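You operate a simulated robot arm through the tools that you are given. There is no shell and no other tool. Be economical: measure what you need, move in short steps, check, and stop when the job is done.

The job below is to be done with a simulated two-armed robot. You get a single attempt, and the scene is never put back.

## Task
On the front table, fold the blue cloth in half.

The check looks at the end state, three seconds after you hand in, the way a careful person would. Anything else that was tipped, shoved, dropped, spilled or broken makes it a failure. Flat cloth is picked up by pressing the open fingertips on it (5 to 10 N) and closing them slowly along it; thin cloth reads only 2 to 8 mm in the jaws.

## Robot
Two 7-joint arms with two-finger parallel grippers on one trunk, on a base that drives. Base frame: it is fixed to the floor where the robot stands at the start and does not move with it; the origin is under the middle of the robot, x ahead of it, y to its left, z up. Lengths are in cm, angles in rad, forces in N, time in s.
The left shoulder is at the start at [7, 16.3, 107], the right one opposite. Places, roughly: front table [70, 10, 80]. Payload 3.43 kg a hand.
Tool frame (each hand has its own): the origin (TCP) lies between the finger pads and is the grasp point; the fingertips stand 3.4 cm ahead of it; z points along the fingers, y is the line along which they close. The gripper opens to 12.8 cm. The fingers are 2.4 cm wide and 1.2 cm thick; the gripper's body (4.8 by 13 cm) begins 9.6 cm behind the TCP.
Orientation is told as [roll, pitch, yaw] about the base's x, y, z axes, in that order, counted from this pose: with the fingers straight down and closing along the base's y, the tool's x points along the base's -x, its y along +y and its z along -z.

## Interface
- The arms move only by the tool apply_moves. It takes "left_motion", "right_motion" or both (then of equal length, played together; a hand with none holds still); each is a list that holds one entry, the list of rows, each a list of 6 numbers: the shift along the tool's x, y, z in units of 25 mm (1.0 is 25 mm), then the turn, a rotation vector about the tool's x, y, z in units of 4 degrees (1.0 is 4 degrees). In form: [[[dx, dy, dz, wx, wy, wz], ...]]. A call has 1 to 10 rows; each row shifts and turns the commanded pose from where the row before left it, along the tool's axes as they then stand. "left_jaw" and "right_jaw" are, for a hand that has rows, the gripper command, from -1 (shut) to 1 (fully open), values between in proportion, set as the call begins (left out, the last holds). A call with a number of a shift or a turn outside -1 to 1 is refused whole. Each row takes 0.2 s and may step no farther than 5 cm and 0.15 rad from the row before; otherwise, or with a gripper value out of range, the whole call is refused. Where a pose cannot be reached the arm comes as near as it can. A force on the tool above 40 N (or 10 N above the force at the start of the call, whichever is more), or a blocked arm, ends the call early, and 0.2 s more pass. The fingers move at their own pace (about 15.3 cm/s each) and stop on an object; they squeeze with about 32 N. The grip force told is the motor's: it shows also when the fingers shut on nothing. Time passes only in rows, and 0.2 s behind the last, so rows that do not move let the fingers close. The reply holds the time, the measured pose of the TCP, the force on the tool along the base axes, the opening and the grip force, in the units named above and with some noise.
- Cameras (640 x 400 px; columns grow to the right, rows downward): "scene" is now at [13.43, 0.79, 128.92]; the picture's right is [0.10, -1.00, 0.00], its down [-0.66, -0.06, -0.75] and it looks along [0.75, 0.07, -0.66] (base axes); focal length 214 px, centre (320, 200). "left" rides on the left gripper at [7.6, 1.1, -16] in its tool frame; the picture's right is [-0.15, 0.99, 0.00], its down [-0.88, -0.13, -0.46] and it looks along [-0.45, -0.07, 0.89] (tool axes); focal length 234 px, centre (320, 200). "right" rides on the right gripper at [7.6, -1.1, -16] in its tool frame; the picture's right is [0.15, 0.99, 0.00], its down [-0.88, 0.13, -0.46] and it looks along [-0.45, 0.07, 0.89] (tool axes); focal length 234 px, centre (320, 200). There is no depth. A picture from a camera that has moved, and an enlarged one, comes with that camera's place and axes in the base frame and with its lens.
- grab_frame(camera): a new picture of that camera. No time passes.
- raise_lower(by): slides the trunk up (or, below 0, down) by that many cm; the arms and the scene camera ride with it, the base frame stays. It gives what a move gives, with no picture.
- steer(legs): drives the robot by 1 to 6 legs, each [ahead, left, turn to the left] in cm, cm and rad, along the robot's own axes; the way and the turn of a leg run together, so that a leg with both is an arc; at most 150 cm and 3.142 rad a leg. The arms and the cameras ride along, it lands a little off, and it stops where it bumps. It gives what a move gives.
- aim_head(pan, tilt): turns the head with the scene camera to pan (to the left, within 1.501 rad either way) and tilt (down, from -0.506 to 1.204), counted from straight ahead of the robot. It gives what a move gives.
- zoom(camera, box): a new picture of the part [left, top, right, bottom] of that camera's present view, enlarged. No time passes.
- finish_job(): hands the job in; it is judged then, once.

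Work in short steps. Places have to be worked out from the pictures, the camera data and where the tool is seen: move nearer, look again, correct. Check each grasp and each placing, and mend what went wrong. You have 120 turns and 88 pictures in all, those below and enlarged ones among them. Open the grippers and draw the arms clear of the work before you hand the job in, unless the task says otherwise; then end with one line.

The tools are called as a command line: name --argument value ..., lists and objects as JSON in quotes. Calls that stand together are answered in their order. apply_moves: Moves the arms, as the interface text tells. Its arguments: {"type":"object","properties":{"left_motion":{"type":"array"},"left_jaw":{"type":"number"},"right_motion":{"type":"array"},"right_jaw":{"type":"number"}},"required":[]} The other tools are called the same way: raise_lower (by) slides the trunk up or down; steer (legs) drives the base; aim_head (pan, tilt) turns the head that bears the scene camera; grab_frame (camera) takes a picture; zoom (camera, box) takes an enlarged picture of a part of a camera's view; finish_job () hands the job in.

At the start:

```text
t: 0.0
left_tcp_pos: [61.47, 27.68, 101.29]
left_tool_rot: [0.001, 0.0, 0.0]
left_force: [-1.0, -0.8, -0.4]
left_width: 12.8
left_grip_force: 0.1
right_tcp_pos: [65.99, -33.89, 99.3]
right_tool_rot: [0.0, 0.0, 0.001]
right_force: [0.4, -0.3, -0.1]
right_width: 12.83
right_grip_force: 0.1
trunk travel left (down, up): [-55.0, 39.0]
robot x, y, heading: [-0.03, 0.22, -0.006]
head pan, tilt: [0.096, 0.721]
```

scene: 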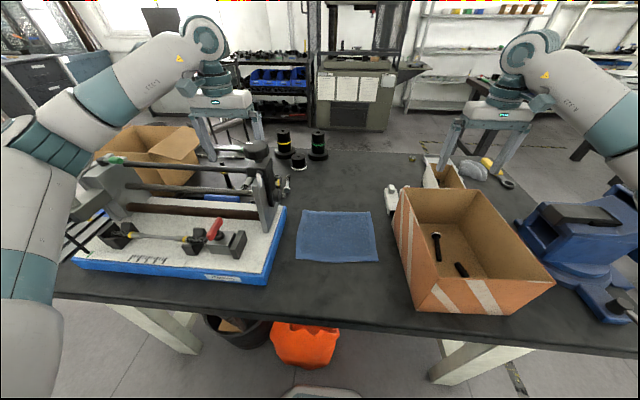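
right: 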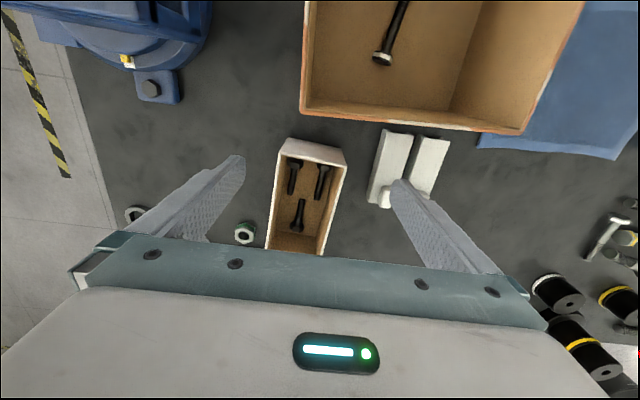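
left: 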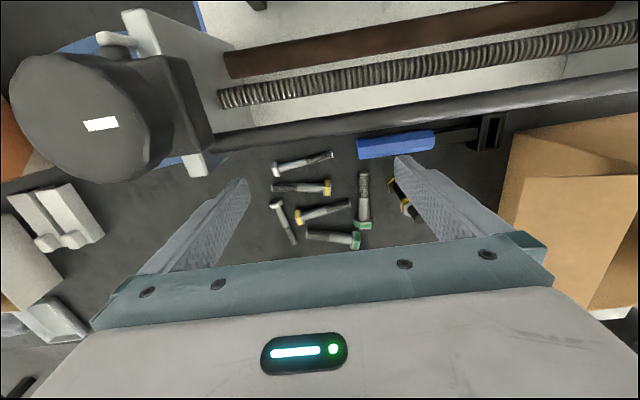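

The cloth appears to span about x 48–69, y −12 to 12, between the lathe and the open box. I'll zoom in to locate the corners and obstacles better.

zoom --camera "scene" --box '[240, 150, 440, 275]'

```text
3.20 times, centred on (340, 212) of scene
camera zoom: at [13.43, 0.79, 128.92], right [0.1, -1.0, 0.0], down [-0.66, -0.06, -0.75], along [0.75, 0.07, -0.66], focal length 686 px, centre (256, 160)
```

zoom: 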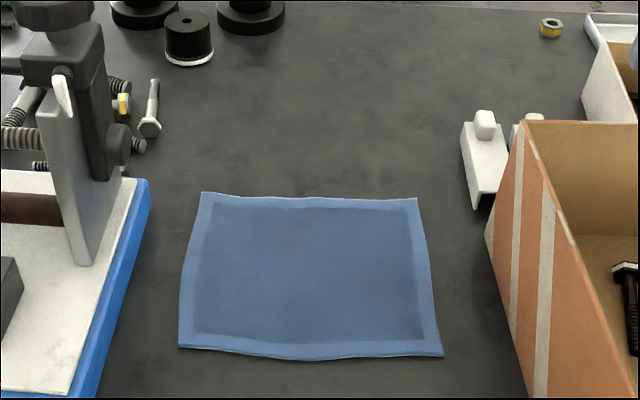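

The lathe's tailstock dial is tall (about z 105, y ≥ 16, x 53–62), close to the left hand. I'll raise the trunk first so that both hands clear everything.

raise_lower --by 24

grab_frame --camera "scene"

grab_frame --camera "left"

```text
t: 2.5
left_tcp_pos: [61.62, 27.62, 125.36]
left_tool_rot: [0.0, 0.0, 0.001]
left_force: [-0.5, 0.4, 0.4]
left_width: 12.8
left_grip_force: 0.0
right_tcp_pos: [66.02, -33.97, 123.08]
right_tool_rot: [0.0, -0.001, 0.0]
right_force: [0.1, 0.3, -0.4]
right_width: 12.78
right_grip_force: 0.1
trunk travel left (down, up): [-79.0, 15.0]
robot x, y, heading: [-0.02, 0.2, -0.001]
head pan, tilt: [0.096, 0.721]
```

```text
83 pictures are left
camera scene: at [13.45, 0.79, 152.92], right [0.1, -1.0, 0.0], down [-0.66, -0.06, -0.75], along [0.75, 0.07, -0.66], focal length 214 px, centre (320, 200)
```

scene: 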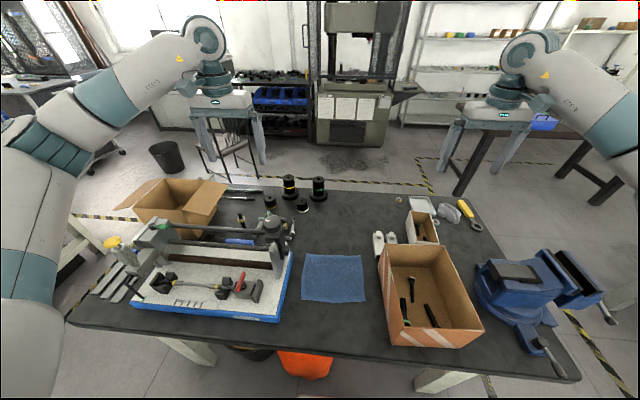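

```text
82 pictures are left
camera left: at [53.91, 28.8, 141.37], right [0.15, 0.99, 0.0], down [0.88, -0.13, 0.46], along [0.45, -0.07, -0.89], focal length 234 px, centre (320, 200)
```

left: 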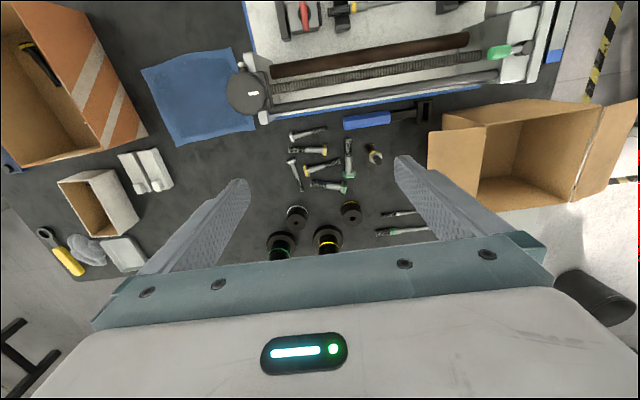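

The dial is confirmed at about (54, 19, 106) with radius 3. I'll shift the robot to the right so the left arm approaches the cloth from straight ahead, away from the dial.

steer --legs '[[0, -13, 0]]'

```text
t: 3.8
left_tcp_pos: [61.52, 14.95, 125.28]
left_tool_rot: [-0.003, -0.001, 0.002]
left_force: [0.1, 1.1, -0.6]
left_width: 12.79
left_grip_force: 0.1
right_tcp_pos: [66.03, -46.83, 123.33]
right_tool_rot: [-0.002, 0.0, -0.001]
right_force: [1.4, 0.9, 0.7]
right_width: 12.83
right_grip_force: 0.1
trunk travel left (down, up): [-79.0, 15.0]
robot x, y, heading: [-0.08, -13.42, 0.0]
head pan, tilt: [0.096, 0.721]
```

Next I move both hands high to above the near edge of the cloth.

apply_moves --left_motion '[[[0.42, -0.3, 0, 0, 0, 0], [0.42, -0.3, 0, 0, 0, 0], [0.42, -0.3, 0, 0, 0, 0], [0.42, -0.3, 0, 0, 0, 0], [0.42, -0.3, 0, 0, 0, 0], [0.42, -0.3, 0, 0, 0, 0], [0.42, -0.3, 0, 0, 0, 0], [0.42, -0.3, 0, 0, 0, 0], [0.42, -0.3, 0, 0, 0, 0], [0.42, -0.3, 0, 0, 0, 0]]]' --right_motion '[[[0.6, 1, 0, 0, 0, 0], [0.6, 1, 0, 0, 0, 0], [0.6, 1, 0, 0, 0, 0], [0.6, 1, 0, 0, 0, 0], [0.6, 1, 0, 0, 0, 0], [0.6, 1, 0, 0, 0, 0], [0.6, 1, 0, 0, 0, 0], [0.6, 1, 0, 0, 0, 0], [0.6, 1, 0, 0, 0, 0], [0.6, 1, 0, 0, 0, 0]]]'

apply_moves --left_motion '[[[0, 0, 0, 0, 0, -1], [0, 0, 0, 0, 0, -1], [0, 0, 0, 0, 0, -1], [0, 0, 0, 0, 0, -1], [0, 0, 0, 0, 0, -1], [0, 0, 0, 0, 0, -1], [0, 0, 0, 0, 0, -1], [0, 0, 0, 0, 0, -1], [0, 0, 0, 0, 0, -1], [0, 0, 0, 0, 0, -1]]]' --right_motion '[[[0, 0.8, 0, 0, 0, 0], [0, 0.8, 0, 0, 0, 0], [0, 0.8, 0, 0, 0, 0], [0, 0.7, 0, 0, 0, 0], [0, 0, 0, 0, 0, -1], [0, 0, 0, 0, 0, -1], [0, 0, 0, 0, 0, -1], [0, 0, 0, 0, 0, -1], [0, 0, 0, 0, 0, -1], [0, 0, 0, 0, 0, -1]]]'

```text
t: 6.0
left_tcp_pos: [50.9, 7.36, 125.33]
left_tool_rot: [-0.002, 0.0, 0.001]
left_force: [0.3, 0.2, -0.7]
left_width: 12.78
left_grip_force: 0.0
right_tcp_pos: [50.97, -21.79, 123.35]
right_tool_rot: [-0.001, 0.001, 0.0]
right_force: [-0.1, 0.4, 0.2]
right_width: 12.82
right_grip_force: 0.2
trunk travel left (down, up): [-79.0, 15.0]
robot x, y, heading: [0.09, -12.79, 0.002]
head pan, tilt: [0.096, 0.721]
```

```text
t: 8.2
left_tcp_pos: [51.12, 7.28, 125.37]
left_tool_rot: [-0.001, -0.001, 0.699]
left_force: [-0.9, -0.8, -0.7]
left_width: 12.81
left_grip_force: 0.0
right_tcp_pos: [50.91, -14.05, 123.21]
right_tool_rot: [0.001, 0.0, 0.422]
right_force: [0.4, 0.5, -0.5]
right_width: 12.8
right_grip_force: 0.0
trunk travel left (down, up): [-79.0, 15.0]
robot x, y, heading: [0.01, -12.89, 0.006]
head pan, tilt: [0.096, 0.721]
```

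Both arms turn cleanly, so I continue to yaw 90°.

apply_moves --left_motion '[[[0, 0, 0, 0, 0, -1], [0, 0, 0, 0, 0, -1], [0, 0, 0, 0, 0, -1], [0, 0, 0, 0, 0, -1], [0, 0, 0, 0, 0, -1], [0, 0, 0, 0, 0, -1], [0, 0, 0, 0, 0, -1], [0, 0, 0, 0, 0, -1], [0, 0, 0, 0, 0, -1], [0, 0, 0, 0, 0, -1]]]' --right_motion '[[[0, 0, 0, 0, 0, -1], [0, 0, 0, 0, 0, -1], [0, 0, 0, 0, 0, -1], [0, 0, 0, 0, 0, -1], [0, 0, 0, 0, 0, -1], [0, 0, 0, 0, 0, -1], [0, 0, 0, 0, 0, -1], [0, 0, 0, 0, 0, -1], [0, 0, 0, 0, 0, -1], [0, 0, 0, 0, 0, -1]]]'

apply_moves --left_motion '[[[0, 0, 0, 0, 0, -1], [0, 0, 0, 0, 0, -1], [0, 0, 0, 0, 0, -0.5], [0, 0, 0, 0, 0, 0], [0, 0, 0, 0, 0, 0], [0, 0, 0, 0, 0, 0], [0, 0, 0, 0, 0, 0]]]' --right_motion '[[[0, 0, 0, 0, 0, -1], [0, 0, 0, 0, 0, -1], [0, 0, 0, 0, 0, -1], [0, 0, 0, 0, 0, -1], [0, 0, 0, 0, 0, -1], [0, 0, 0, 0, 0, -1], [0, 0, 0, 0, 0, -0.5]]]'

grab_frame --camera "scene"

grab_frame --camera "left"

grab_frame --camera "right"

```text
t: 10.4
left_tcp_pos: [51.01, 7.31, 125.35]
left_tool_rot: [-0.001, -0.001, 1.396]
left_force: [0.6, 0.5, -0.3]
left_width: 12.77
left_grip_force: 0.1
right_tcp_pos: [50.96, -14.12, 123.33]
right_tool_rot: [0.0, -0.001, 1.117]
right_force: [-0.2, -0.6, 0.8]
right_width: 12.82
right_grip_force: 0.0
trunk travel left (down, up): [-79.0, 15.0]
robot x, y, heading: [0.08, -12.49, -0.004]
head pan, tilt: [0.096, 0.721]
```

```text
t: 12.0
left_tcp_pos: [50.99, 7.24, 125.32]
left_tool_rot: [0.0, 0.001, 1.574]
left_force: [0.0, 0.7, -0.2]
left_width: 12.8
left_grip_force: 0.1
right_tcp_pos: [48.76, -13.69, 123.34]
right_tool_rot: [-0.001, 0.0, 1.567]
right_force: [-0.9, -0.2, -0.7]
right_width: 12.8
right_grip_force: 0.0
right hand out of reach, approached as far as the arm can: row 6, 7
trunk travel left (down, up): [-79.0, 15.0]
robot x, y, heading: [0.22, -12.88, 0.002]
head pan, tilt: [0.096, 0.721]
```

```text
81 pictures are left
camera scene: at [13.41, -12.12, 152.92], right [0.1, -1.0, 0.0], down [-0.66, -0.06, -0.75], along [0.75, 0.07, -0.66], focal length 214 px, centre (320, 200)
```

scene: 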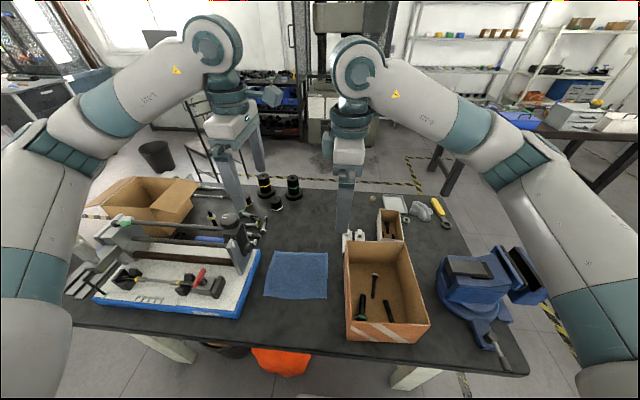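

```text
80 pictures are left
camera left: at [49.84, -0.3, 141.41], right [-0.99, 0.15, 0.0], down [0.13, 0.88, 0.46], along [0.07, 0.45, -0.89], focal length 234 px, centre (320, 200)
```

left: 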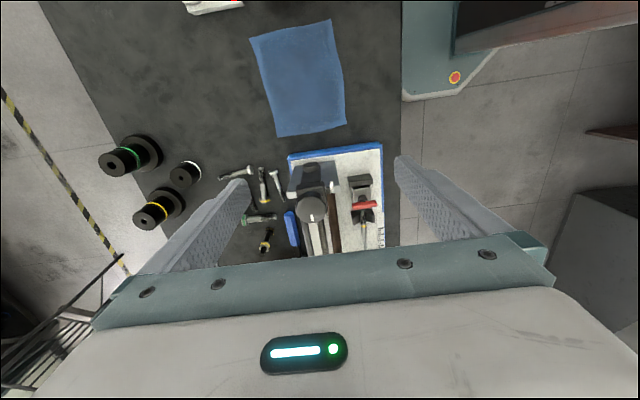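

```text
79 pictures are left
camera right: at [49.87, -21.29, 139.17], right [-0.99, -0.14, 0.0], down [-0.13, 0.88, 0.46], along [-0.06, 0.45, -0.89], focal length 234 px, centre (320, 200)
```

right: 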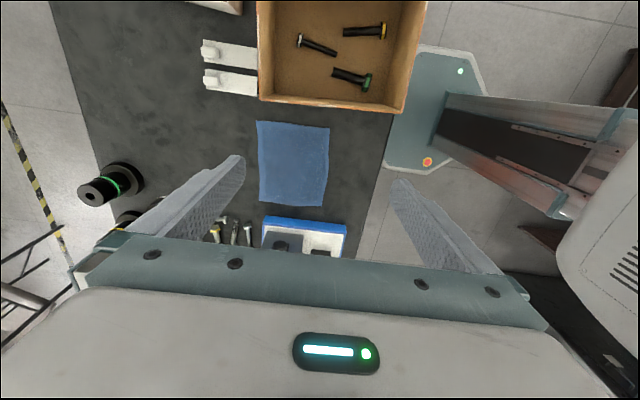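

The right arm hits its limit at yaw +90°, so I'll turn it to the mirrored yaw of −90° instead. No camera body sticks out, so inward-facing is fine.

apply_moves --right_motion '[[[0, 0, 0, 0, 0, 1], [0, 0, 0, 0, 0, 1], [0, 0, 0, 0, 0, 1], [0, 0, 0, 0, 0, 1], [0, 0, 0, 0, 0, 1], [0, 0, 0, 0, 0, 1], [0, 0, 0, 0, 0, 1], [0, 0, 0, 0, 0, 1], [0, 0, 0, 0, 0, 1], [0, 0, 0, 0, 0, 1]]]'

apply_moves --right_motion '[[[0, 0, 0, 0, 0, 1], [0, 0, 0, 0, 0, 1], [0, 0, 0, 0, 0, 1], [0, 0, 0, 0, 0, 1], [0, 0, 0, 0, 0, 1], [0, 0, 0, 0, 0, 1], [0, 0, 0, 0, 0, 1], [0, 0, 0, 0, 0, 1], [0, 0, 0, 0, 0, 1], [0, 0, 0, 0, 0, 1]]]'

apply_moves --right_motion '[[[0, 0, 0, 0, 0, 1], [0, 0, 0, 0, 0, 1], [0, 0, 0, 0, 0, 1], [0, 0, 0, 0, 0, 1], [0, 0, 0, 0, 0, 1], [0, 0, 0, 0, 0, 1], [0, 0, 0, 0, 0, 1], [0, 0, 0, 0, 0, 1], [0, 0, 0, 0, 0, 1], [0, 0, 0, 0, 0, 1]]]'

apply_moves --right_motion '[[[0, 0, 0, 0, 0, 1], [0, 0, 0, 0, 0, 1], [0, 0, 0, 0, 0, 1], [0, 0, 0, 0, 0, 1], [0, 0, 0, 0, 0, 1], [0, 0, 0, 0, 0, 1], [0, 0, 0, 0, 0, 1], [0, 0, 0, 0, 0, 1], [0, 0, 0, 0, 0, 1], [0, 0, 0, 0, 0, 1]]]'

apply_moves --right_motion '[[[0, 0, 0, 0, 0, 1], [0, 0, 0, 0, 0, 1], [0, 0, 0, 0, 0, 1], [0, 0, 0, 0, 0, 1], [0, 0, 0, 0, 0, 1]]]'

grab_frame --camera "right"

```text
t: 14.2
left_tcp_pos: [51.14, 7.27, 125.37]
left_tool_rot: [-0.002, 0.0, 1.573]
left_force: [-0.1, -0.1, 0.5]
left_width: 12.81
left_grip_force: 0.1
right_tcp_pos: [48.68, -13.72, 123.4]
right_tool_rot: [0.0, 0.0, 0.87]
right_force: [-0.8, 0.2, 0.2]
right_width: 12.79
right_grip_force: 0.1
trunk travel left (down, up): [-79.0, 15.0]
robot x, y, heading: [0.26, -13.23, -0.001]
head pan, tilt: [0.096, 0.721]
```

```text
t: 16.4
left_tcp_pos: [50.97, 7.27, 125.28]
left_tool_rot: [0.001, 0.0, 1.572]
left_force: [0.3, 0.0, -0.3]
left_width: 12.8
left_grip_force: 0.0
right_tcp_pos: [48.77, -13.78, 123.19]
right_tool_rot: [0.0, -0.001, 0.172]
right_force: [-0.9, 0.2, -0.4]
right_width: 12.83
right_grip_force: 0.1
trunk travel left (down, up): [-79.0, 15.0]
robot x, y, heading: [-0.2, -12.66, 0.005]
head pan, tilt: [0.096, 0.721]
```

```text
t: 18.6
left_tcp_pos: [51.01, 7.3, 125.43]
left_tool_rot: [0.0, 0.001, 1.575]
left_force: [-0.1, 0.4, -0.3]
left_width: 12.78
left_grip_force: 0.1
right_tcp_pos: [48.67, -13.72, 123.21]
right_tool_rot: [0.0, -0.001, -0.525]
right_force: [-0.4, 1.0, 0.2]
right_width: 12.78
right_grip_force: 0.0
trunk travel left (down, up): [-79.0, 15.0]
robot x, y, heading: [0.3, -12.98, -0.0]
head pan, tilt: [0.096, 0.721]
```

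```text
t: 20.8
left_tcp_pos: [51.07, 7.24, 125.42]
left_tool_rot: [-0.001, 0.0, 1.573]
left_force: [-0.7, -0.2, 0.1]
left_width: 12.81
left_grip_force: 0.1
right_tcp_pos: [48.61, -13.73, 123.16]
right_tool_rot: [0.001, 0.001, -1.224]
right_force: [0.9, -0.8, 0.3]
right_width: 12.78
right_grip_force: 0.0
trunk travel left (down, up): [-79.0, 15.0]
robot x, y, heading: [0.06, -12.89, -0.003]
head pan, tilt: [0.096, 0.721]
```

```text
t: 22.0
left_tcp_pos: [51.02, 7.25, 125.42]
left_tool_rot: [0.0, -0.001, 1.572]
left_force: [-0.5, -0.3, 0.0]
left_width: 12.78
left_grip_force: 0.1
right_tcp_pos: [48.57, -13.8, 123.26]
right_tool_rot: [0.001, 0.0, -1.573]
right_force: [0.5, 0.3, -0.7]
right_width: 12.8
right_grip_force: 0.0
trunk travel left (down, up): [-79.0, 15.0]
robot x, y, heading: [0.35, -13.1, -0.001]
head pan, tilt: [0.096, 0.721]
```

```text
78 pictures are left
camera right: at [47.72, -6.14, 139.13], right [0.99, 0.15, 0.0], down [0.13, -0.88, 0.46], along [0.07, -0.45, -0.89], focal length 234 px, centre (320, 200)
```

right: 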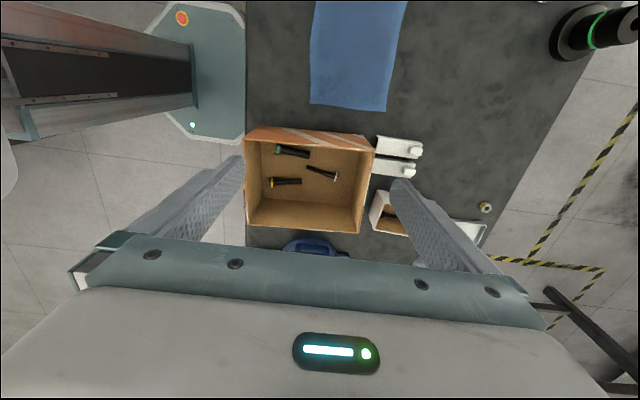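

Triangulating the cloth across three cameras gives a table top at z≈80, with cloth corners about NL(45,10), NR(46.4,−11), FL(63,11), FR(65,−10.5). I'll lower both hands over the near edge with the jaws part open, then look again.

apply_moves --left_motion '[[[0, 0.18, 1, 0, 0, 0], [0, 0.18, 1, 0, 0, 0], [0, 0.18, 1, 0, 0, 0], [0, 0.18, 1, 0, 0, 0], [0, 0.18, 1, 0, 0, 0], [0, 0.18, 1, 0, 0, 0], [0, 0.18, 1, 0, 0, 0], [0, 0.18, 1, 0, 0, 0], [0, 0.18, 1, 0, 0, 0], [0, 0.18, 1, 0, 0, 0]]]' --right_motion '[[[0.23, -0.05, 0.92, 0, 0, 0], [0.23, -0.05, 0.92, 0, 0, 0], [0.23, -0.05, 0.92, 0, 0, 0], [0.23, -0.05, 0.92, 0, 0, 0], [0.23, -0.05, 0.92, 0, 0, 0], [0.23, -0.05, 0.92, 0, 0, 0], [0.23, -0.05, 0.92, 0, 0, 0], [0.23, -0.05, 0.92, 0, 0, 0], [0.23, -0.05, 0.92, 0, 0, 0], [0.23, -0.05, 0.92, 0, 0, 0]]]' --left_jaw -0.375 --right_jaw -0.375

grab_frame --camera "left"

grab_frame --camera "right"

grab_frame --camera "scene"

```text
t: 23.1
left_tcp_pos: [49.3, 7.72, 114.24]
left_tool_rot: [-0.001, -0.003, 1.586]
left_force: [1.0, 4.0, 1.8]
left_width: 4.01
left_grip_force: 0.0
right_tcp_pos: [48.22, -11.36, 112.9]
right_tool_rot: [0.001, -0.005, -1.572]
right_force: [-1.6, -4.5, -0.6]
right_width: 4.0
right_grip_force: 0.1
trunk travel left (down, up): [-79.0, 15.0]
robot x, y, heading: [-0.22, -12.86, -0.004]
head pan, tilt: [0.096, 0.721]
stopped in row 5 (left hand): the force on the tool passed its limit (the readings are from after the stop); the commanded pose is now the measured one
```

```text
77 pictures are left
camera left: at [48.14, 0.09, 130.34], right [-0.99, 0.13, 0.0], down [0.12, 0.88, 0.46], along [0.06, 0.45, -0.89], focal length 234 px, centre (320, 200)
```

left: 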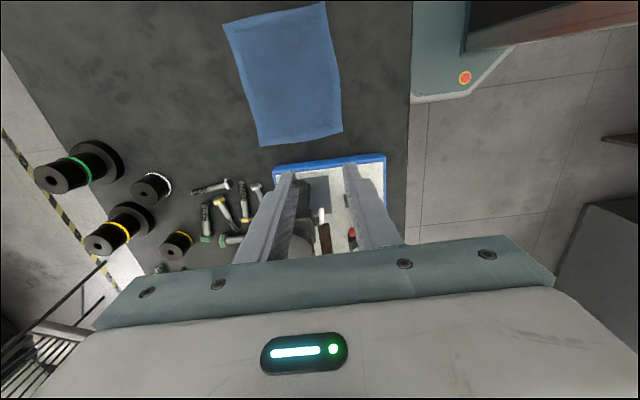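

```text
76 pictures are left
camera right: at [47.22, -3.72, 128.78], right [0.99, 0.15, 0.0], down [0.13, -0.88, 0.46], along [0.07, -0.46, -0.89], focal length 234 px, centre (320, 200)
```

right: 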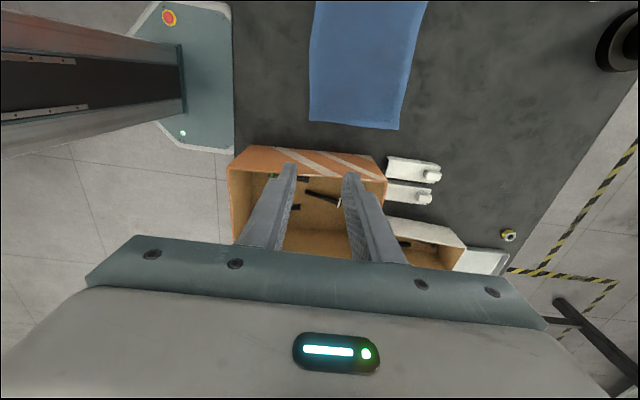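

```text
75 pictures are left
camera scene: at [13.48, -12.06, 152.92], right [0.1, -1.0, 0.0], down [-0.66, -0.06, -0.75], along [0.75, 0.07, -0.66], focal length 214 px, centre (320, 200)
```

scene: 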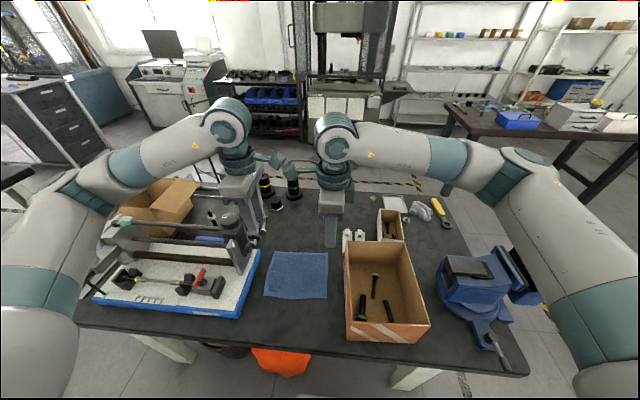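

The hands' camera stubs touched each other lightly (small forces, nothing moved), so inward-facing yaw won't work. I'll move the right hand away and turn both hands back to yaw 0, with cameras facing the robot, to pinch along the edge direction.

apply_moves --right_motion '[[[-0.8, 0, 0, 0, 0, 0], [-0.8, 0, 0, 0, 0, 0]]]'

apply_moves --left_motion '[[[0, 0, 0, 0, 0, 1], [0, 0, 0, 0, 0, 1], [0, 0, 0, 0, 0, 1], [0, 0, 0, 0, 0, 1], [0, 0, 0, 0, 0, 1], [0, 0, 0, 0, 0, 1], [0, 0, 0, 0, 0, 1], [0, 0, 0, 0, 0, 1], [0, 0, 0, 0, 0, 1], [0, 0, 0, 0, 0, 1]]]' --right_motion '[[[0, 0, 0, 0, 0, -1], [0, 0, 0, 0, 0, -1], [0, 0, 0, 0, 0, -1], [0, 0, 0, 0, 0, -1], [0, 0, 0, 0, 0, -1], [0, 0, 0, 0, 0, -1], [0, 0, 0, 0, 0, -1], [0, 0, 0, 0, 0, -1], [0, 0, 0, 0, 0, -1], [0, 0, 0, 0, 0, -1]]]'

apply_moves --left_motion '[[[0, 0, 0, 0, 0, 1], [0, 0, 0, 0, 0, 1], [0, 0, 0, 0, 0, 1], [0, 0, 0, 0, 0, 1], [0, 0, 0, 0, 0, 1], [0, 0, 0, 0, 0, 1], [0, 0, 0, 0, 0, 1], [0, 0, 0, 0, 0, 1], [0, 0, 0, 0, 0, 1], [0, 0, 0, 0, 0, 1]]]' --right_motion '[[[0, 0, 0, 0, 0, -1], [0, 0, 0, 0, 0, -1], [0, 0, 0, 0, 0, -1], [0, 0, 0, 0, 0, -1], [0, 0, 0, 0, 0, -1], [0, 0, 0, 0, 0, -1], [0, 0, 0, 0, 0, -1], [0, 0, 0, 0, 0, -1], [0, 0, 0, 0, 0, -1], [0, 0, 0, 0, 0, -1]]]'

apply_moves --left_motion '[[[0, 0, 0, 0, 0, 1], [0, 0, 0, 0, 0, 1], [0, 0, 0, 0, 0, 0.7]]]' --right_motion '[[[0, 0, 0, 0, 0, -1], [0, 0, 0, 0, 0, -1], [0, 0, 0, 0, 0, -0.5]]]'

```text
t: 23.7
left_tcp_pos: [49.14, 7.57, 114.39]
left_tool_rot: [-0.001, -0.003, 1.584]
left_force: [-0.3, 0.8, -0.3]
left_width: 3.98
left_grip_force: 0.1
right_tcp_pos: [48.27, -15.56, 112.88]
right_tool_rot: [-0.001, -0.003, -1.57]
right_force: [0.4, 0.0, -0.9]
right_width: 3.97
right_grip_force: 0.0
trunk travel left (down, up): [-79.0, 15.0]
robot x, y, heading: [0.01, -13.02, -0.006]
head pan, tilt: [0.096, 0.721]
```

```text
t: 25.9
left_tcp_pos: [49.24, 7.62, 114.34]
left_tool_rot: [0.001, -0.002, 0.884]
left_force: [-0.1, -0.5, 0.5]
left_width: 3.98
left_grip_force: 0.0
right_tcp_pos: [48.03, -15.5, 112.94]
right_tool_rot: [-0.004, -0.003, -0.871]
right_force: [-0.1, -0.2, 0.2]
right_width: 4.0
right_grip_force: 0.1
trunk travel left (down, up): [-79.0, 15.0]
robot x, y, heading: [-0.33, -12.92, -0.001]
head pan, tilt: [0.096, 0.721]
```

```text
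t: 28.1
left_tcp_pos: [49.19, 7.67, 114.31]
left_tool_rot: [0.004, -0.001, 0.188]
left_force: [0.8, -0.6, -0.3]
left_width: 3.98
left_grip_force: 0.0
right_tcp_pos: [48.19, -15.34, 112.89]
right_tool_rot: [-0.006, -0.001, -0.172]
right_force: [0.3, 0.2, 0.9]
right_width: 4.0
right_grip_force: 0.1
trunk travel left (down, up): [-79.0, 15.0]
robot x, y, heading: [0.46, -12.97, -0.002]
head pan, tilt: [0.096, 0.721]
```

```text
t: 28.9
left_tcp_pos: [49.19, 7.65, 114.25]
left_tool_rot: [0.003, -0.003, -0.002]
left_force: [-0.2, 0.0, 0.2]
left_width: 3.99
left_grip_force: 0.0
right_tcp_pos: [48.31, -15.39, 112.87]
right_tool_rot: [-0.005, 0.001, 0.004]
right_force: [0.0, 0.1, 0.4]
right_width: 3.99
right_grip_force: 0.1
trunk travel left (down, up): [-79.0, 15.0]
robot x, y, heading: [-0.18, -12.73, 0.001]
head pan, tilt: [0.096, 0.721]
```

Both hands are back at yaw 0. Next I lower them to about 6 cm above the table over the near edge and look.

apply_moves --left_motion '[[[0.14, -0.014, 0.96, 0, 0, 0], [0.14, -0.014, 0.96, 0, 0, 0], [0.14, -0.014, 0.96, 0, 0, 0], [0.14, -0.014, 0.96, 0, 0, 0], [0.14, -0.014, 0.96, 0, 0, 0], [0.14, -0.014, 0.96, 0, 0, 0], [0.14, -0.014, 0.96, 0, 0, 0], [0.14, -0.014, 0.96, 0, 0, 0], [0.14, -0.014, 0.96, 0, 0, 0], [0.14, -0.014, 0.96, 0, 0, 0]]]' --right_motion '[[[0.064, 0.268, 0.92, 0, 0, 0], [0.064, 0.268, 0.92, 0, 0, 0], [0.064, 0.268, 0.92, 0, 0, 0], [0.064, 0.268, 0.92, 0, 0, 0], [0.064, 0.268, 0.92, 0, 0, 0], [0.064, 0.268, 0.92, 0, 0, 0], [0.064, 0.268, 0.92, 0, 0, 0], [0.064, 0.268, 0.92, 0, 0, 0], [0.064, 0.268, 0.92, 0, 0, 0], [0.064, 0.268, 0.92, 0, 0, 0]]]'

grab_frame --camera "left"

grab_frame --camera "right"

grab_frame --camera "scene"

```text
t: 31.1
left_tcp_pos: [45.77, 7.31, 90.24]
left_tool_rot: [0.005, -0.002, -0.002]
left_force: [0.4, 0.4, 0.2]
left_width: 4.01
left_grip_force: 0.1
right_tcp_pos: [46.6, -8.64, 89.84]
right_tool_rot: [-0.006, 0.0, 0.002]
right_force: [-0.8, -0.8, 0.3]
right_width: 4.0
right_grip_force: 0.3
trunk travel left (down, up): [-79.0, 15.0]
robot x, y, heading: [0.3, -12.58, 0.005]
head pan, tilt: [0.096, 0.721]
```

```text
74 pictures are left
camera left: at [38.1, 8.46, 106.28], right [0.15, 0.99, 0.0], down [0.88, -0.13, 0.46], along [0.45, -0.07, -0.89], focal length 234 px, centre (320, 200)
```

left: 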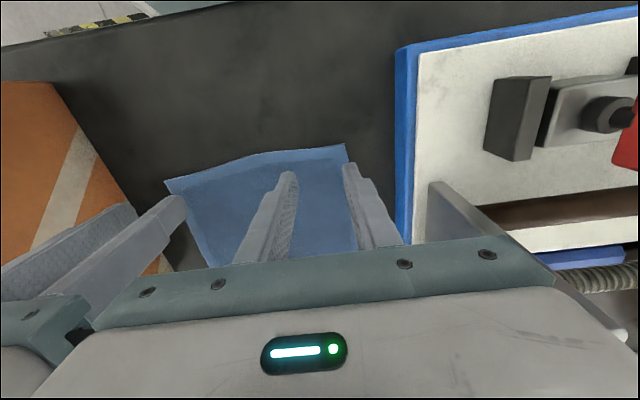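

```text
73 pictures are left
camera right: at [39.12, -9.76, 105.84], right [-0.15, 0.99, 0.0], down [0.88, 0.13, 0.45], along [0.45, 0.06, -0.89], focal length 234 px, centre (320, 200)
```

right: 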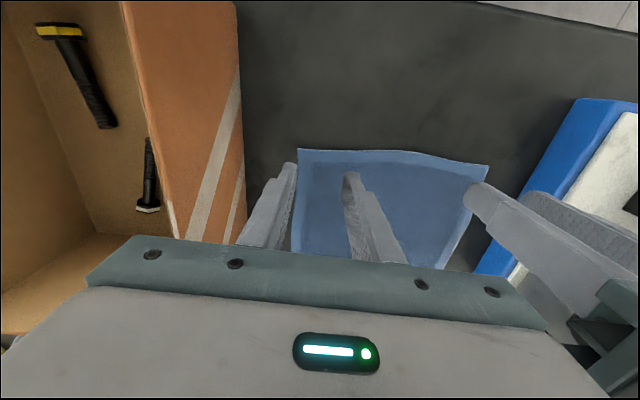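

```text
72 pictures are left
camera scene: at [13.46, -12.07, 152.93], right [0.1, -1.0, 0.0], down [-0.66, -0.06, -0.75], along [0.75, 0.07, -0.66], focal length 214 px, centre (320, 200)
```

scene: 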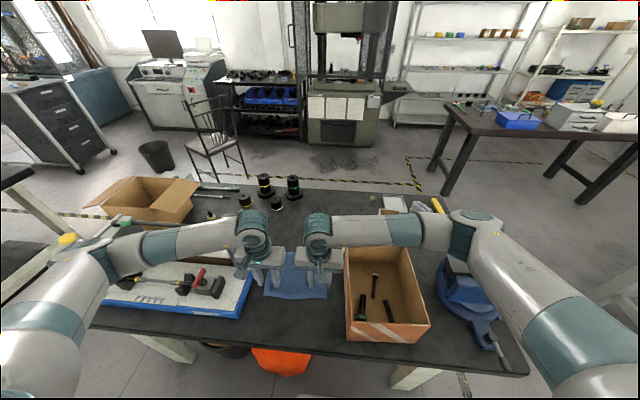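

The corners agree with my estimates, and both hands straddle the near edge correctly. I narrow the jaws to 3 cm, nudge the right hand in 0.4 cm, and lower to about 1 cm above the cloth.

apply_moves --left_motion '[[[0, 0, 0.55, 0, 0, 0], [0, 0, 0.55, 0, 0, 0], [0, 0, 0.55, 0, 0, 0], [0, 0, 0.55, 0, 0, 0]]]' --right_motion '[[[0, 0.04, 0.51, 0, 0, 0], [0, 0.04, 0.51, 0, 0, 0], [0, 0.04, 0.51, 0, 0, 0], [0, 0.04, 0.51, 0, 0, 0]]]' --left_jaw -0.53 --right_jaw -0.53

apply_moves --left_motion '[[[0, 0, 0.12, 0, 0, 0], [0, 0, 0.12, 0, 0, 0], [0, 0, 0.08, 0, 0, 0]]]' --right_motion '[[[0, 0, 0.12, 0, 0, 0], [0, 0, 0.12, 0, 0, 0], [0, 0, 0.08, 0, 0, 0]]]'

```text
t: 32.1
left_tcp_pos: [45.75, 7.4, 84.81]
left_tool_rot: [0.005, -0.002, -0.001]
left_force: [0.2, -0.3, -0.7]
left_width: 3.02
left_grip_force: 0.0
right_tcp_pos: [46.57, -8.36, 84.84]
right_tool_rot: [-0.005, 0.0, 0.002]
right_force: [0.1, -0.3, -0.6]
right_width: 3.0
right_grip_force: 0.0
trunk travel left (down, up): [-79.0, 15.0]
robot x, y, heading: [-0.12, -12.51, -0.003]
head pan, tilt: [0.096, 0.721]
```

```text
t: 32.9
left_tcp_pos: [45.71, 7.36, 84.01]
left_tool_rot: [0.002, -0.002, 0.0]
left_force: [-1.1, 0.3, 0.0]
left_width: 3.0
left_grip_force: 0.0
right_tcp_pos: [46.55, -8.44, 83.92]
right_tool_rot: [-0.006, 0.0, 0.003]
right_force: [0.4, 0.8, 0.0]
right_width: 2.99
right_grip_force: 0.1
trunk travel left (down, up): [-79.0, 15.0]
robot x, y, heading: [-0.47, -12.87, -0.0]
head pan, tilt: [0.096, 0.721]
```

No contact yet at TCP z 84 (tips 80.6). I'll keep creeping down in small steps.

apply_moves --left_motion '[[[0, 0, 0.06, 0, 0, 0], [0, 0, 0.06, 0, 0, 0], [0, 0, 0.04, 0, 0, 0]]]' --right_motion '[[[0, 0, 0.06, 0, 0, 0], [0, 0, 0.06, 0, 0, 0], [0, 0, 0.04, 0, 0, 0]]]'

grab_frame --camera "right"

```text
t: 33.7
left_tcp_pos: [45.68, 7.32, 83.78]
left_tool_rot: [0.003, -0.004, -0.003]
left_force: [0.4, 1.0, 9.0]
left_width: 3.01
left_grip_force: 0.1
right_tcp_pos: [46.51, -8.41, 83.72]
right_tool_rot: [-0.003, -0.002, 0.0]
right_force: [1.9, -0.4, 9.2]
right_width: 3.02
right_grip_force: 0.0
trunk travel left (down, up): [-79.0, 15.0]
robot x, y, heading: [-0.09, -13.11, 0.002]
head pan, tilt: [0.096, 0.721]
```

```text
71 pictures are left
camera right: at [39.03, -9.51, 99.67], right [-0.15, 0.99, 0.0], down [0.88, 0.13, 0.46], along [0.45, 0.06, -0.89], focal length 234 px, centre (320, 200)
```

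right: 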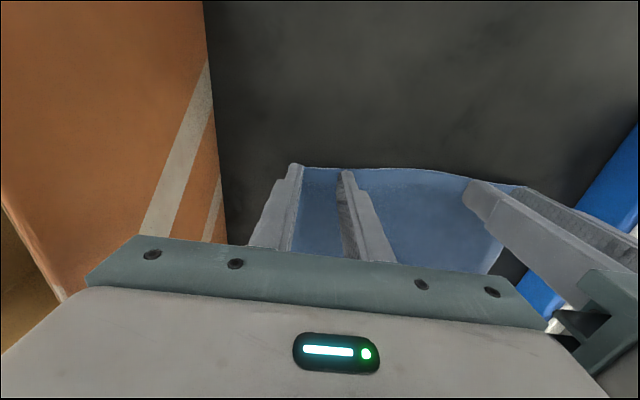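

Both tips press at about 9 N, which is in range. Now I close the jaws slowly in stages.

apply_moves --left_motion '[[[0, 0, 0, 0, 0, 0]]]' --right_motion '[[[0, 0, 0, 0, 0, 0]]]' --left_jaw -0.64 --right_jaw -0.64

apply_moves --left_motion '[[[0, 0, 0, 0, 0, 0]]]' --right_motion '[[[0, 0, 0, 0, 0, 0]]]' --left_jaw -0.75 --right_jaw -0.75

apply_moves --left_motion '[[[0, 0, 0, 0, 0, 0]]]' --right_motion '[[[0, 0, 0, 0, 0, 0]]]' --left_jaw -0.86 --right_jaw -0.86

apply_moves --left_motion '[[[0, 0, 0, 0, 0, 0], [0, 0, 0, 0, 0, 0], [0, 0, 0, 0, 0, 0]]]' --right_motion '[[[0, 0, 0, 0, 0, 0], [0, 0, 0, 0, 0, 0], [0, 0, 0, 0, 0, 0]]]' --left_jaw -1 --right_jaw -1

grab_frame --camera "right"

grab_frame --camera "left"

```text
t: 34.1
left_tcp_pos: [45.73, 7.26, 83.67]
left_tool_rot: [0.003, -0.005, -0.002]
left_force: [1.6, -1.4, 11.9]
left_width: 2.26
left_grip_force: 0.0
right_tcp_pos: [46.43, -8.38, 83.74]
right_tool_rot: [-0.004, 0.001, 0.001]
right_force: [0.1, 1.7, 11.6]
right_width: 2.22
right_grip_force: 0.1
trunk travel left (down, up): [-79.0, 15.0]
robot x, y, heading: [0.07, -12.73, -0.0]
head pan, tilt: [0.096, 0.721]
```

```text
t: 34.5
left_tcp_pos: [45.57, 7.31, 83.67]
left_tool_rot: [0.003, -0.002, -0.001]
left_force: [0.6, -2.1, 12.0]
left_width: 1.57
left_grip_force: 0.2
right_tcp_pos: [46.51, -8.44, 83.71]
right_tool_rot: [-0.004, 0.0, 0.002]
right_force: [-0.2, 3.0, 13.5]
right_width: 1.6
right_grip_force: 0.0
trunk travel left (down, up): [-79.0, 15.0]
robot x, y, heading: [0.29, -13.14, 0.003]
head pan, tilt: [0.096, 0.721]
```

```text
t: 34.9
left_tcp_pos: [45.6, 7.22, 83.65]
left_tool_rot: [0.004, -0.003, -0.001]
left_force: [0.6, -4.0, 11.7]
left_width: 1.04
left_grip_force: 1.9
right_tcp_pos: [46.44, -8.48, 83.7]
right_tool_rot: [-0.004, -0.001, 0.002]
right_force: [-0.3, 3.3, 13.6]
right_width: 1.07
right_grip_force: 2.2
trunk travel left (down, up): [-79.0, 15.0]
robot x, y, heading: [-0.25, -12.92, 0.001]
head pan, tilt: [0.096, 0.721]
```

```text
t: 35.7
left_tcp_pos: [45.6, 7.22, 83.69]
left_tool_rot: [0.001, -0.003, -0.005]
left_force: [1.0, -19.3, 11.2]
left_width: 0.37
left_grip_force: 31.9
right_tcp_pos: [46.45, -8.32, 83.67]
right_tool_rot: [-0.001, 0.0, 0.003]
right_force: [-1.6, 18.7, 11.6]
right_width: 0.36
right_grip_force: 32.0
trunk travel left (down, up): [-79.0, 15.0]
robot x, y, heading: [0.05, -12.78, 0.001]
head pan, tilt: [0.096, 0.721]
```

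```text
70 pictures are left
camera right: at [38.91, -9.49, 99.65], right [-0.15, 0.99, 0.0], down [0.88, 0.13, 0.46], along [0.45, 0.07, -0.89], focal length 234 px, centre (320, 200)
```

right: 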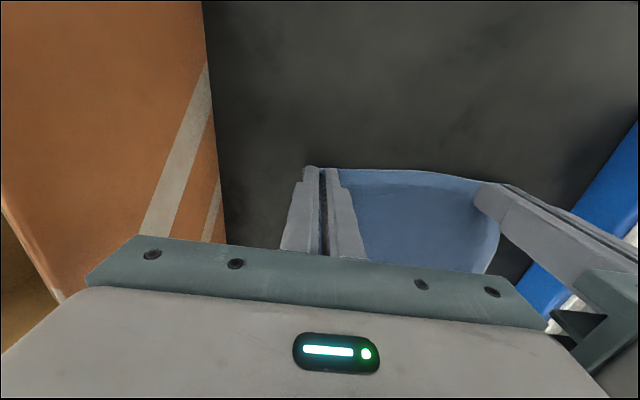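

```text
69 pictures are left
camera left: at [37.92, 8.33, 99.7], right [0.15, 0.99, 0.0], down [0.88, -0.13, 0.46], along [0.45, -0.07, -0.89], focal length 234 px, centre (320, 200)
```

left: 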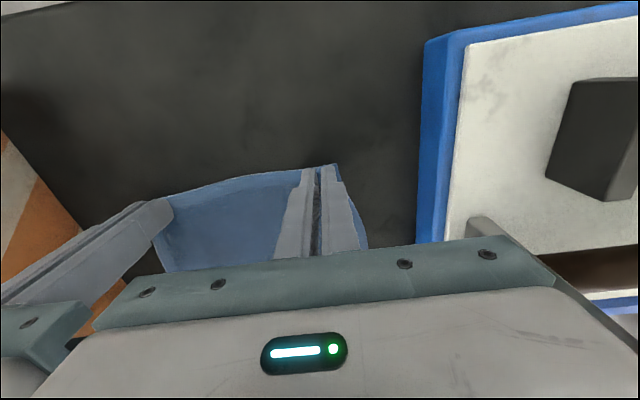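

Both jaws read 3.7 mm at full grip, so the cloth is held by both hands, with a taut span between them. I lift about 3 cm and ease the hands inward slightly, then check.

apply_moves --left_motion '[[[0, -0.06, 0.0, 0, 0, 0], [0, -0.04, -0.3, 0, 0, 0], [0, 0, -0.3, 0, 0, 0], [0, 0, -0.3, 0, 0, 0], [0, 0, -0.3, 0, 0, 0]]]' --right_motion '[[[0, 0.06, 0.0, 0, 0, 0], [0, 0.04, -0.3, 0, 0, 0], [0, 0, -0.3, 0, 0, 0], [0, 0, -0.3, 0, 0, 0], [0, 0, -0.3, 0, 0, 0]]]'

grab_frame --camera "right"

zoom --camera "scene" --box '[220, 210, 380, 310]'

```text
t: 36.9
left_tcp_pos: [45.72, 7.01, 86.58]
left_tool_rot: [0.004, 0.001, -0.002]
left_force: [0.8, -11.5, -0.7]
left_width: 0.36
left_grip_force: 31.8
right_tcp_pos: [46.61, -8.25, 86.54]
right_tool_rot: [-0.004, -0.001, 0.002]
right_force: [-0.1, 10.7, -0.1]
right_width: 0.37
right_grip_force: 32.1
trunk travel left (down, up): [-79.0, 15.0]
robot x, y, heading: [-0.18, -12.87, -0.001]
head pan, tilt: [0.096, 0.721]
```

```text
68 pictures are left
camera right: at [39.08, -9.26, 102.49], right [-0.15, 0.99, -0.01], down [0.88, 0.13, 0.45], along [0.45, 0.06, -0.89], focal length 234 px, centre (320, 200)
```

right: 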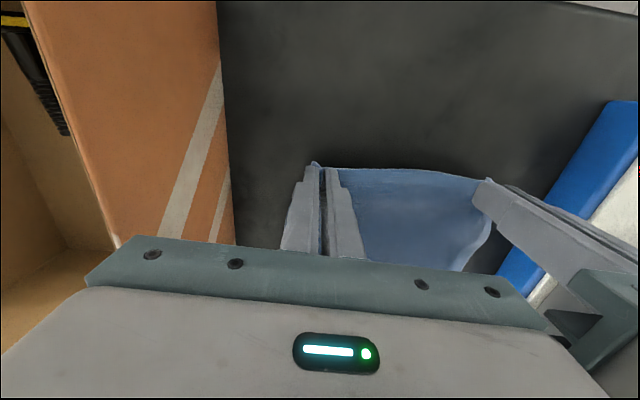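

```text
4.00 times, centred on (300, 260) of scene
camera zoom: at [13.42, -12.13, 152.92], right [0.1, -1.0, 0.0], down [-0.66, -0.06, -0.75], along [0.75, 0.07, -0.66], focal length 858 px, centre (400, -40)
```

zoom: 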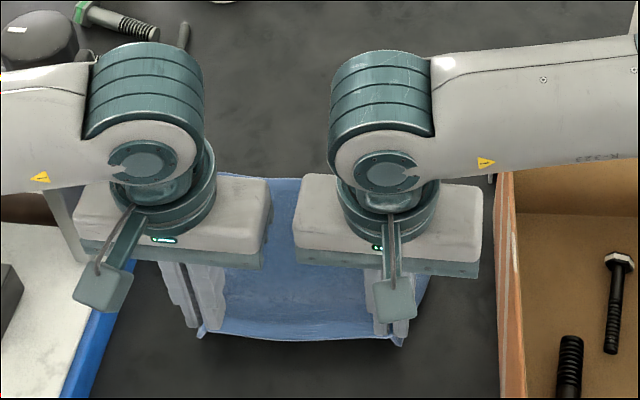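

The cloth is lifted cleanly along the whole near edge. Now I begin the fold arc, lifting and moving forward while pitching the wrists forward, half the way first.

apply_moves --left_motion '[[[-0.28, -0.02, -0.48, 0, 0, 0], [-0.28, -0.02, -0.48, 0, 0, 0], [-0.28, -0.02, -0.48, 0, 0, 0], [-0.28, -0.02, -0.48, 0, 0, 0], [-0.576, 0, 0.004, 0, 1, 0], [-0.571, 0, -0.03, 0, 1, 0], [-0.572, 0, -0.064, 0, 1, 0]]]' --right_motion '[[[-0.28, 0.02, -0.48, 0, 0, 0], [-0.28, 0.02, -0.48, 0, 0, 0], [-0.28, 0.02, -0.48, 0, 0, 0], [-0.28, 0.02, -0.48, 0, 0, 0], [-0.576, 0, 0.004, 0, 1, 0], [-0.571, 0, -0.03, 0, 1, 0], [-0.572, 0, -0.064, 0, 1, 0]]]'

grab_frame --camera "scene"

grab_frame --camera "left"

```text
t: 38.5
left_tcp_pos: [52.79, 6.95, 91.26]
left_tool_rot: [0.002, 0.212, -0.002]
left_force: [0.0, -3.3, -0.3]
left_width: 0.36
left_grip_force: 32.1
right_tcp_pos: [53.61, -7.86, 91.2]
right_tool_rot: [-0.006, 0.214, 0.0]
right_force: [0.0, 3.3, -0.6]
right_width: 0.36
right_grip_force: 32.0
trunk travel left (down, up): [-79.0, 15.0]
robot x, y, heading: [0.02, -12.84, 0.002]
head pan, tilt: [0.096, 0.721]
```

```text
66 pictures are left
camera scene: at [13.57, -12.14, 152.91], right [0.1, -1.0, 0.0], down [-0.66, -0.06, -0.75], along [0.75, 0.07, -0.66], focal length 214 px, centre (320, 200)
```

scene: 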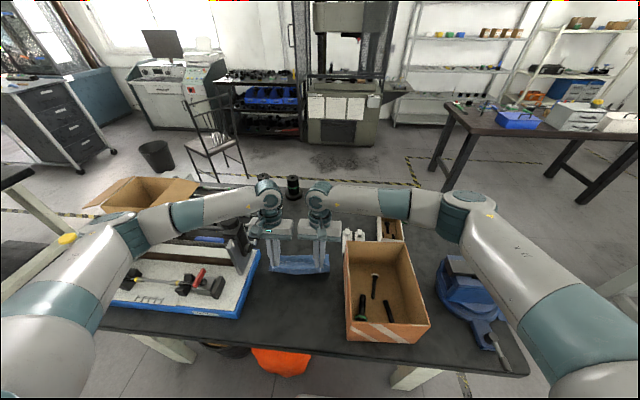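

```text
65 pictures are left
camera left: at [48.79, 7.95, 108.5], right [0.14, 0.99, -0.03], down [0.96, -0.13, 0.26], along [0.25, -0.06, -0.96], focal length 234 px, centre (320, 200)
```

left: 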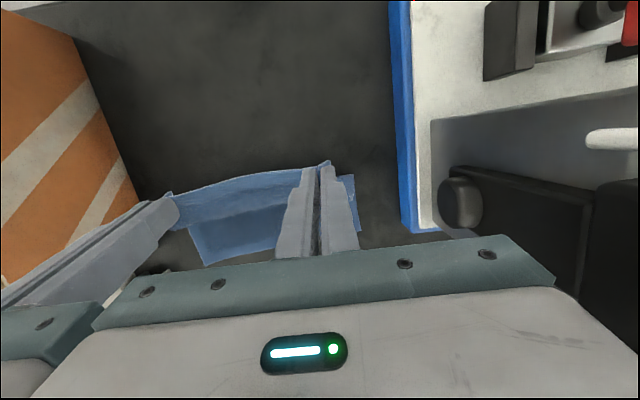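

The pose matches the plan and the fold is forming. The left forearm passes near the tailstock dial, so I zoom in to check clearance.

zoom --camera "scene" --box '[170, 160, 350, 290]'

```text
3.08 times, centred on (260, 225) of scene
camera zoom: at [13.57, -12.14, 152.91], right [0.1, -1.0, 0.0], down [-0.66, -0.06, -0.75], along [0.75, 0.07, -0.66], focal length 660 px, centre (505, 123)
```

zoom: 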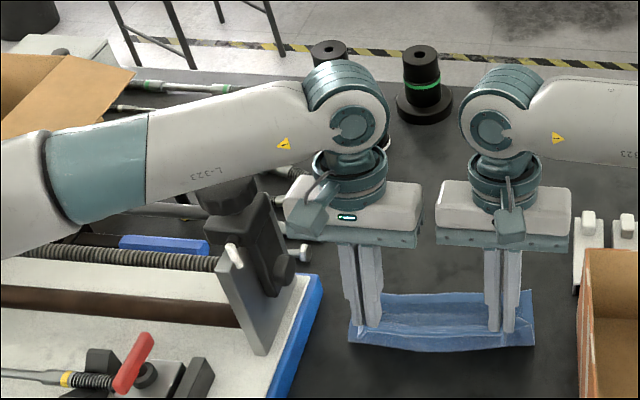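

The forearm passes just above the dial, and later it would get closer. I'll gain height by raising the trunk in 3 cm steps while lowering the hands equally, which keeps the elbows higher.

raise_lower --by 3

apply_moves --left_motion '[[[-0.125, 0, 0.587, 0, 0, 0], [-0.125, 0, 0.587, 0, 0, 0]]]' --right_motion '[[[-0.125, 0, 0.587, 0, 0, 0], [-0.125, 0, 0.587, 0, 0, 0]]]'

raise_lower --by 3

apply_moves --left_motion '[[[-0.125, 0, 0.587, 0, 0, 0], [-0.125, 0, 0.587, 0, 0, 0]]]' --right_motion '[[[-0.125, 0, 0.587, 0, 0, 0], [-0.125, 0, 0.587, 0, 0, 0]]]'

raise_lower --by 3

apply_moves --left_motion '[[[-0.125, 0, 0.587, 0, 0, 0], [-0.125, 0, 0.587, 0, 0, 0]]]' --right_motion '[[[-0.125, 0, 0.587, 0, 0, 0], [-0.125, 0, 0.587, 0, 0, 0]]]'

raise_lower --by 3

apply_moves --left_motion '[[[-0.125, 0, 0.587, 0, 0, 0], [-0.125, 0, 0.587, 0, 0, 0]]]' --right_motion '[[[-0.125, 0, 0.587, 0, 0, 0], [-0.125, 0, 0.587, 0, 0, 0]]]'

zoom --camera "scene" --box '[170, 180, 350, 310]'

```text
t: 39.3
left_tcp_pos: [52.84, 6.84, 94.25]
left_tool_rot: [0.004, 0.21, -0.002]
left_force: [0.3, -3.4, -1.0]
left_width: 0.34
left_grip_force: 31.9
right_tcp_pos: [53.66, -7.96, 94.14]
right_tool_rot: [-0.006, 0.211, 0.0]
right_force: [-0.4, 2.7, 0.5]
right_width: 0.32
right_grip_force: 32.7
trunk travel left (down, up): [-82.0, 12.0]
robot x, y, heading: [-0.23, -12.73, -0.002]
head pan, tilt: [0.096, 0.721]
```

```text
t: 39.9
left_tcp_pos: [52.98, 6.8, 91.32]
left_tool_rot: [0.002, 0.21, -0.001]
left_force: [-0.2, -3.1, 0.1]
left_width: 0.36
left_grip_force: 31.8
right_tcp_pos: [53.64, -7.91, 91.21]
right_tool_rot: [-0.003, 0.21, 0.0]
right_force: [0.0, 2.8, -0.5]
right_width: 0.36
right_grip_force: 32.3
trunk travel left (down, up): [-82.0, 12.0]
robot x, y, heading: [0.1, -12.82, 0.002]
head pan, tilt: [0.096, 0.721]
```

```text
t: 40.6
left_tcp_pos: [52.86, 6.92, 94.35]
left_tool_rot: [0.004, 0.208, -0.002]
left_force: [1.0, -3.2, -0.1]
left_width: 0.34
left_grip_force: 32.0
right_tcp_pos: [53.72, -7.88, 94.15]
right_tool_rot: [-0.005, 0.212, 0.0]
right_force: [-0.3, 2.3, 0.5]
right_width: 0.3
right_grip_force: 31.9
trunk travel left (down, up): [-85.0, 9.0]
robot x, y, heading: [-0.13, -12.6, -0.003]
head pan, tilt: [0.096, 0.721]
```

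```text
t: 41.2
left_tcp_pos: [52.96, 6.88, 91.29]
left_tool_rot: [0.003, 0.209, -0.002]
left_force: [1.0, -2.4, -0.8]
left_width: 0.34
left_grip_force: 31.9
right_tcp_pos: [53.73, -8.07, 91.1]
right_tool_rot: [-0.007, 0.211, 0.0]
right_force: [-0.6, 2.0, -0.8]
right_width: 0.32
right_grip_force: 32.1
trunk travel left (down, up): [-85.0, 9.0]
robot x, y, heading: [-0.1, -13.07, 0.002]
head pan, tilt: [0.096, 0.721]
```

```text
t: 42.0
left_tcp_pos: [52.85, 6.88, 94.26]
left_tool_rot: [0.004, 0.207, -0.002]
left_force: [-0.9, -3.8, -0.1]
left_width: 0.36
left_grip_force: 32.3
right_tcp_pos: [53.7, -8.02, 94.15]
right_tool_rot: [-0.006, 0.211, 0.001]
right_force: [-0.4, 3.5, 0.5]
right_width: 0.33
right_grip_force: 31.9
trunk travel left (down, up): [-88.0, 6.0]
robot x, y, heading: [-0.13, -12.83, 0.001]
head pan, tilt: [0.096, 0.721]
```

```text
t: 42.6
left_tcp_pos: [52.85, 6.97, 91.3]
left_tool_rot: [0.003, 0.209, -0.002]
left_force: [0.5, -2.6, -0.3]
left_width: 0.37
left_grip_force: 32.6
right_tcp_pos: [53.73, -7.96, 91.18]
right_tool_rot: [-0.003, 0.209, 0.0]
right_force: [-0.6, 3.8, 0.0]
right_width: 0.32
right_grip_force: 32.1
trunk travel left (down, up): [-88.0, 6.0]
robot x, y, heading: [-0.07, -12.94, 0.003]
head pan, tilt: [0.096, 0.721]
```

```text
t: 43.3
left_tcp_pos: [52.94, 6.93, 94.3]
left_tool_rot: [0.002, 0.21, -0.002]
left_force: [0.0, -3.9, 0.6]
left_width: 0.35
left_grip_force: 32.3
right_tcp_pos: [53.63, -8.04, 94.28]
right_tool_rot: [-0.006, 0.211, 0.002]
right_force: [-0.4, 3.4, -1.0]
right_width: 0.37
right_grip_force: 31.7
trunk travel left (down, up): [-91.0, 3.0]
robot x, y, heading: [-0.54, -13.12, 0.003]
head pan, tilt: [0.096, 0.721]
```

```text
t: 43.9
left_tcp_pos: [52.94, 6.83, 91.39]
left_tool_rot: [0.004, 0.208, -0.003]
left_force: [1.3, -4.9, 0.3]
left_width: 0.34
left_grip_force: 32.1
right_tcp_pos: [53.72, -7.9, 91.19]
right_tool_rot: [-0.003, 0.211, -0.001]
right_force: [-0.6, 4.0, 0.4]
right_width: 0.34
right_grip_force: 32.0
trunk travel left (down, up): [-91.0, 3.0]
robot x, y, heading: [-0.09, -12.89, 0.003]
head pan, tilt: [0.096, 0.721]
```

```text
3.08 times, centred on (260, 245) of scene
camera zoom: at [13.51, -12.11, 164.92], right [0.1, -1.0, 0.0], down [-0.66, -0.06, -0.75], along [0.75, 0.07, -0.66], focal length 660 px, centre (505, 62)
```

zoom: 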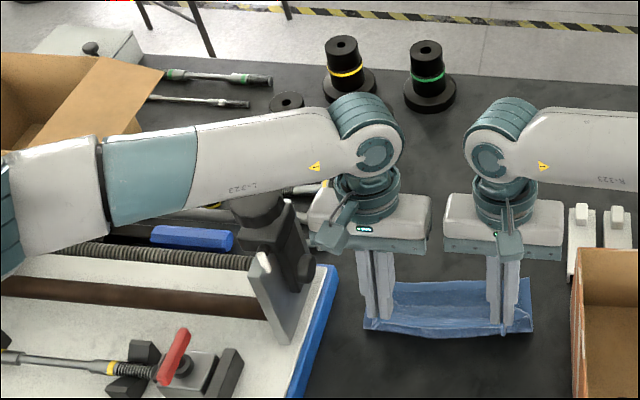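

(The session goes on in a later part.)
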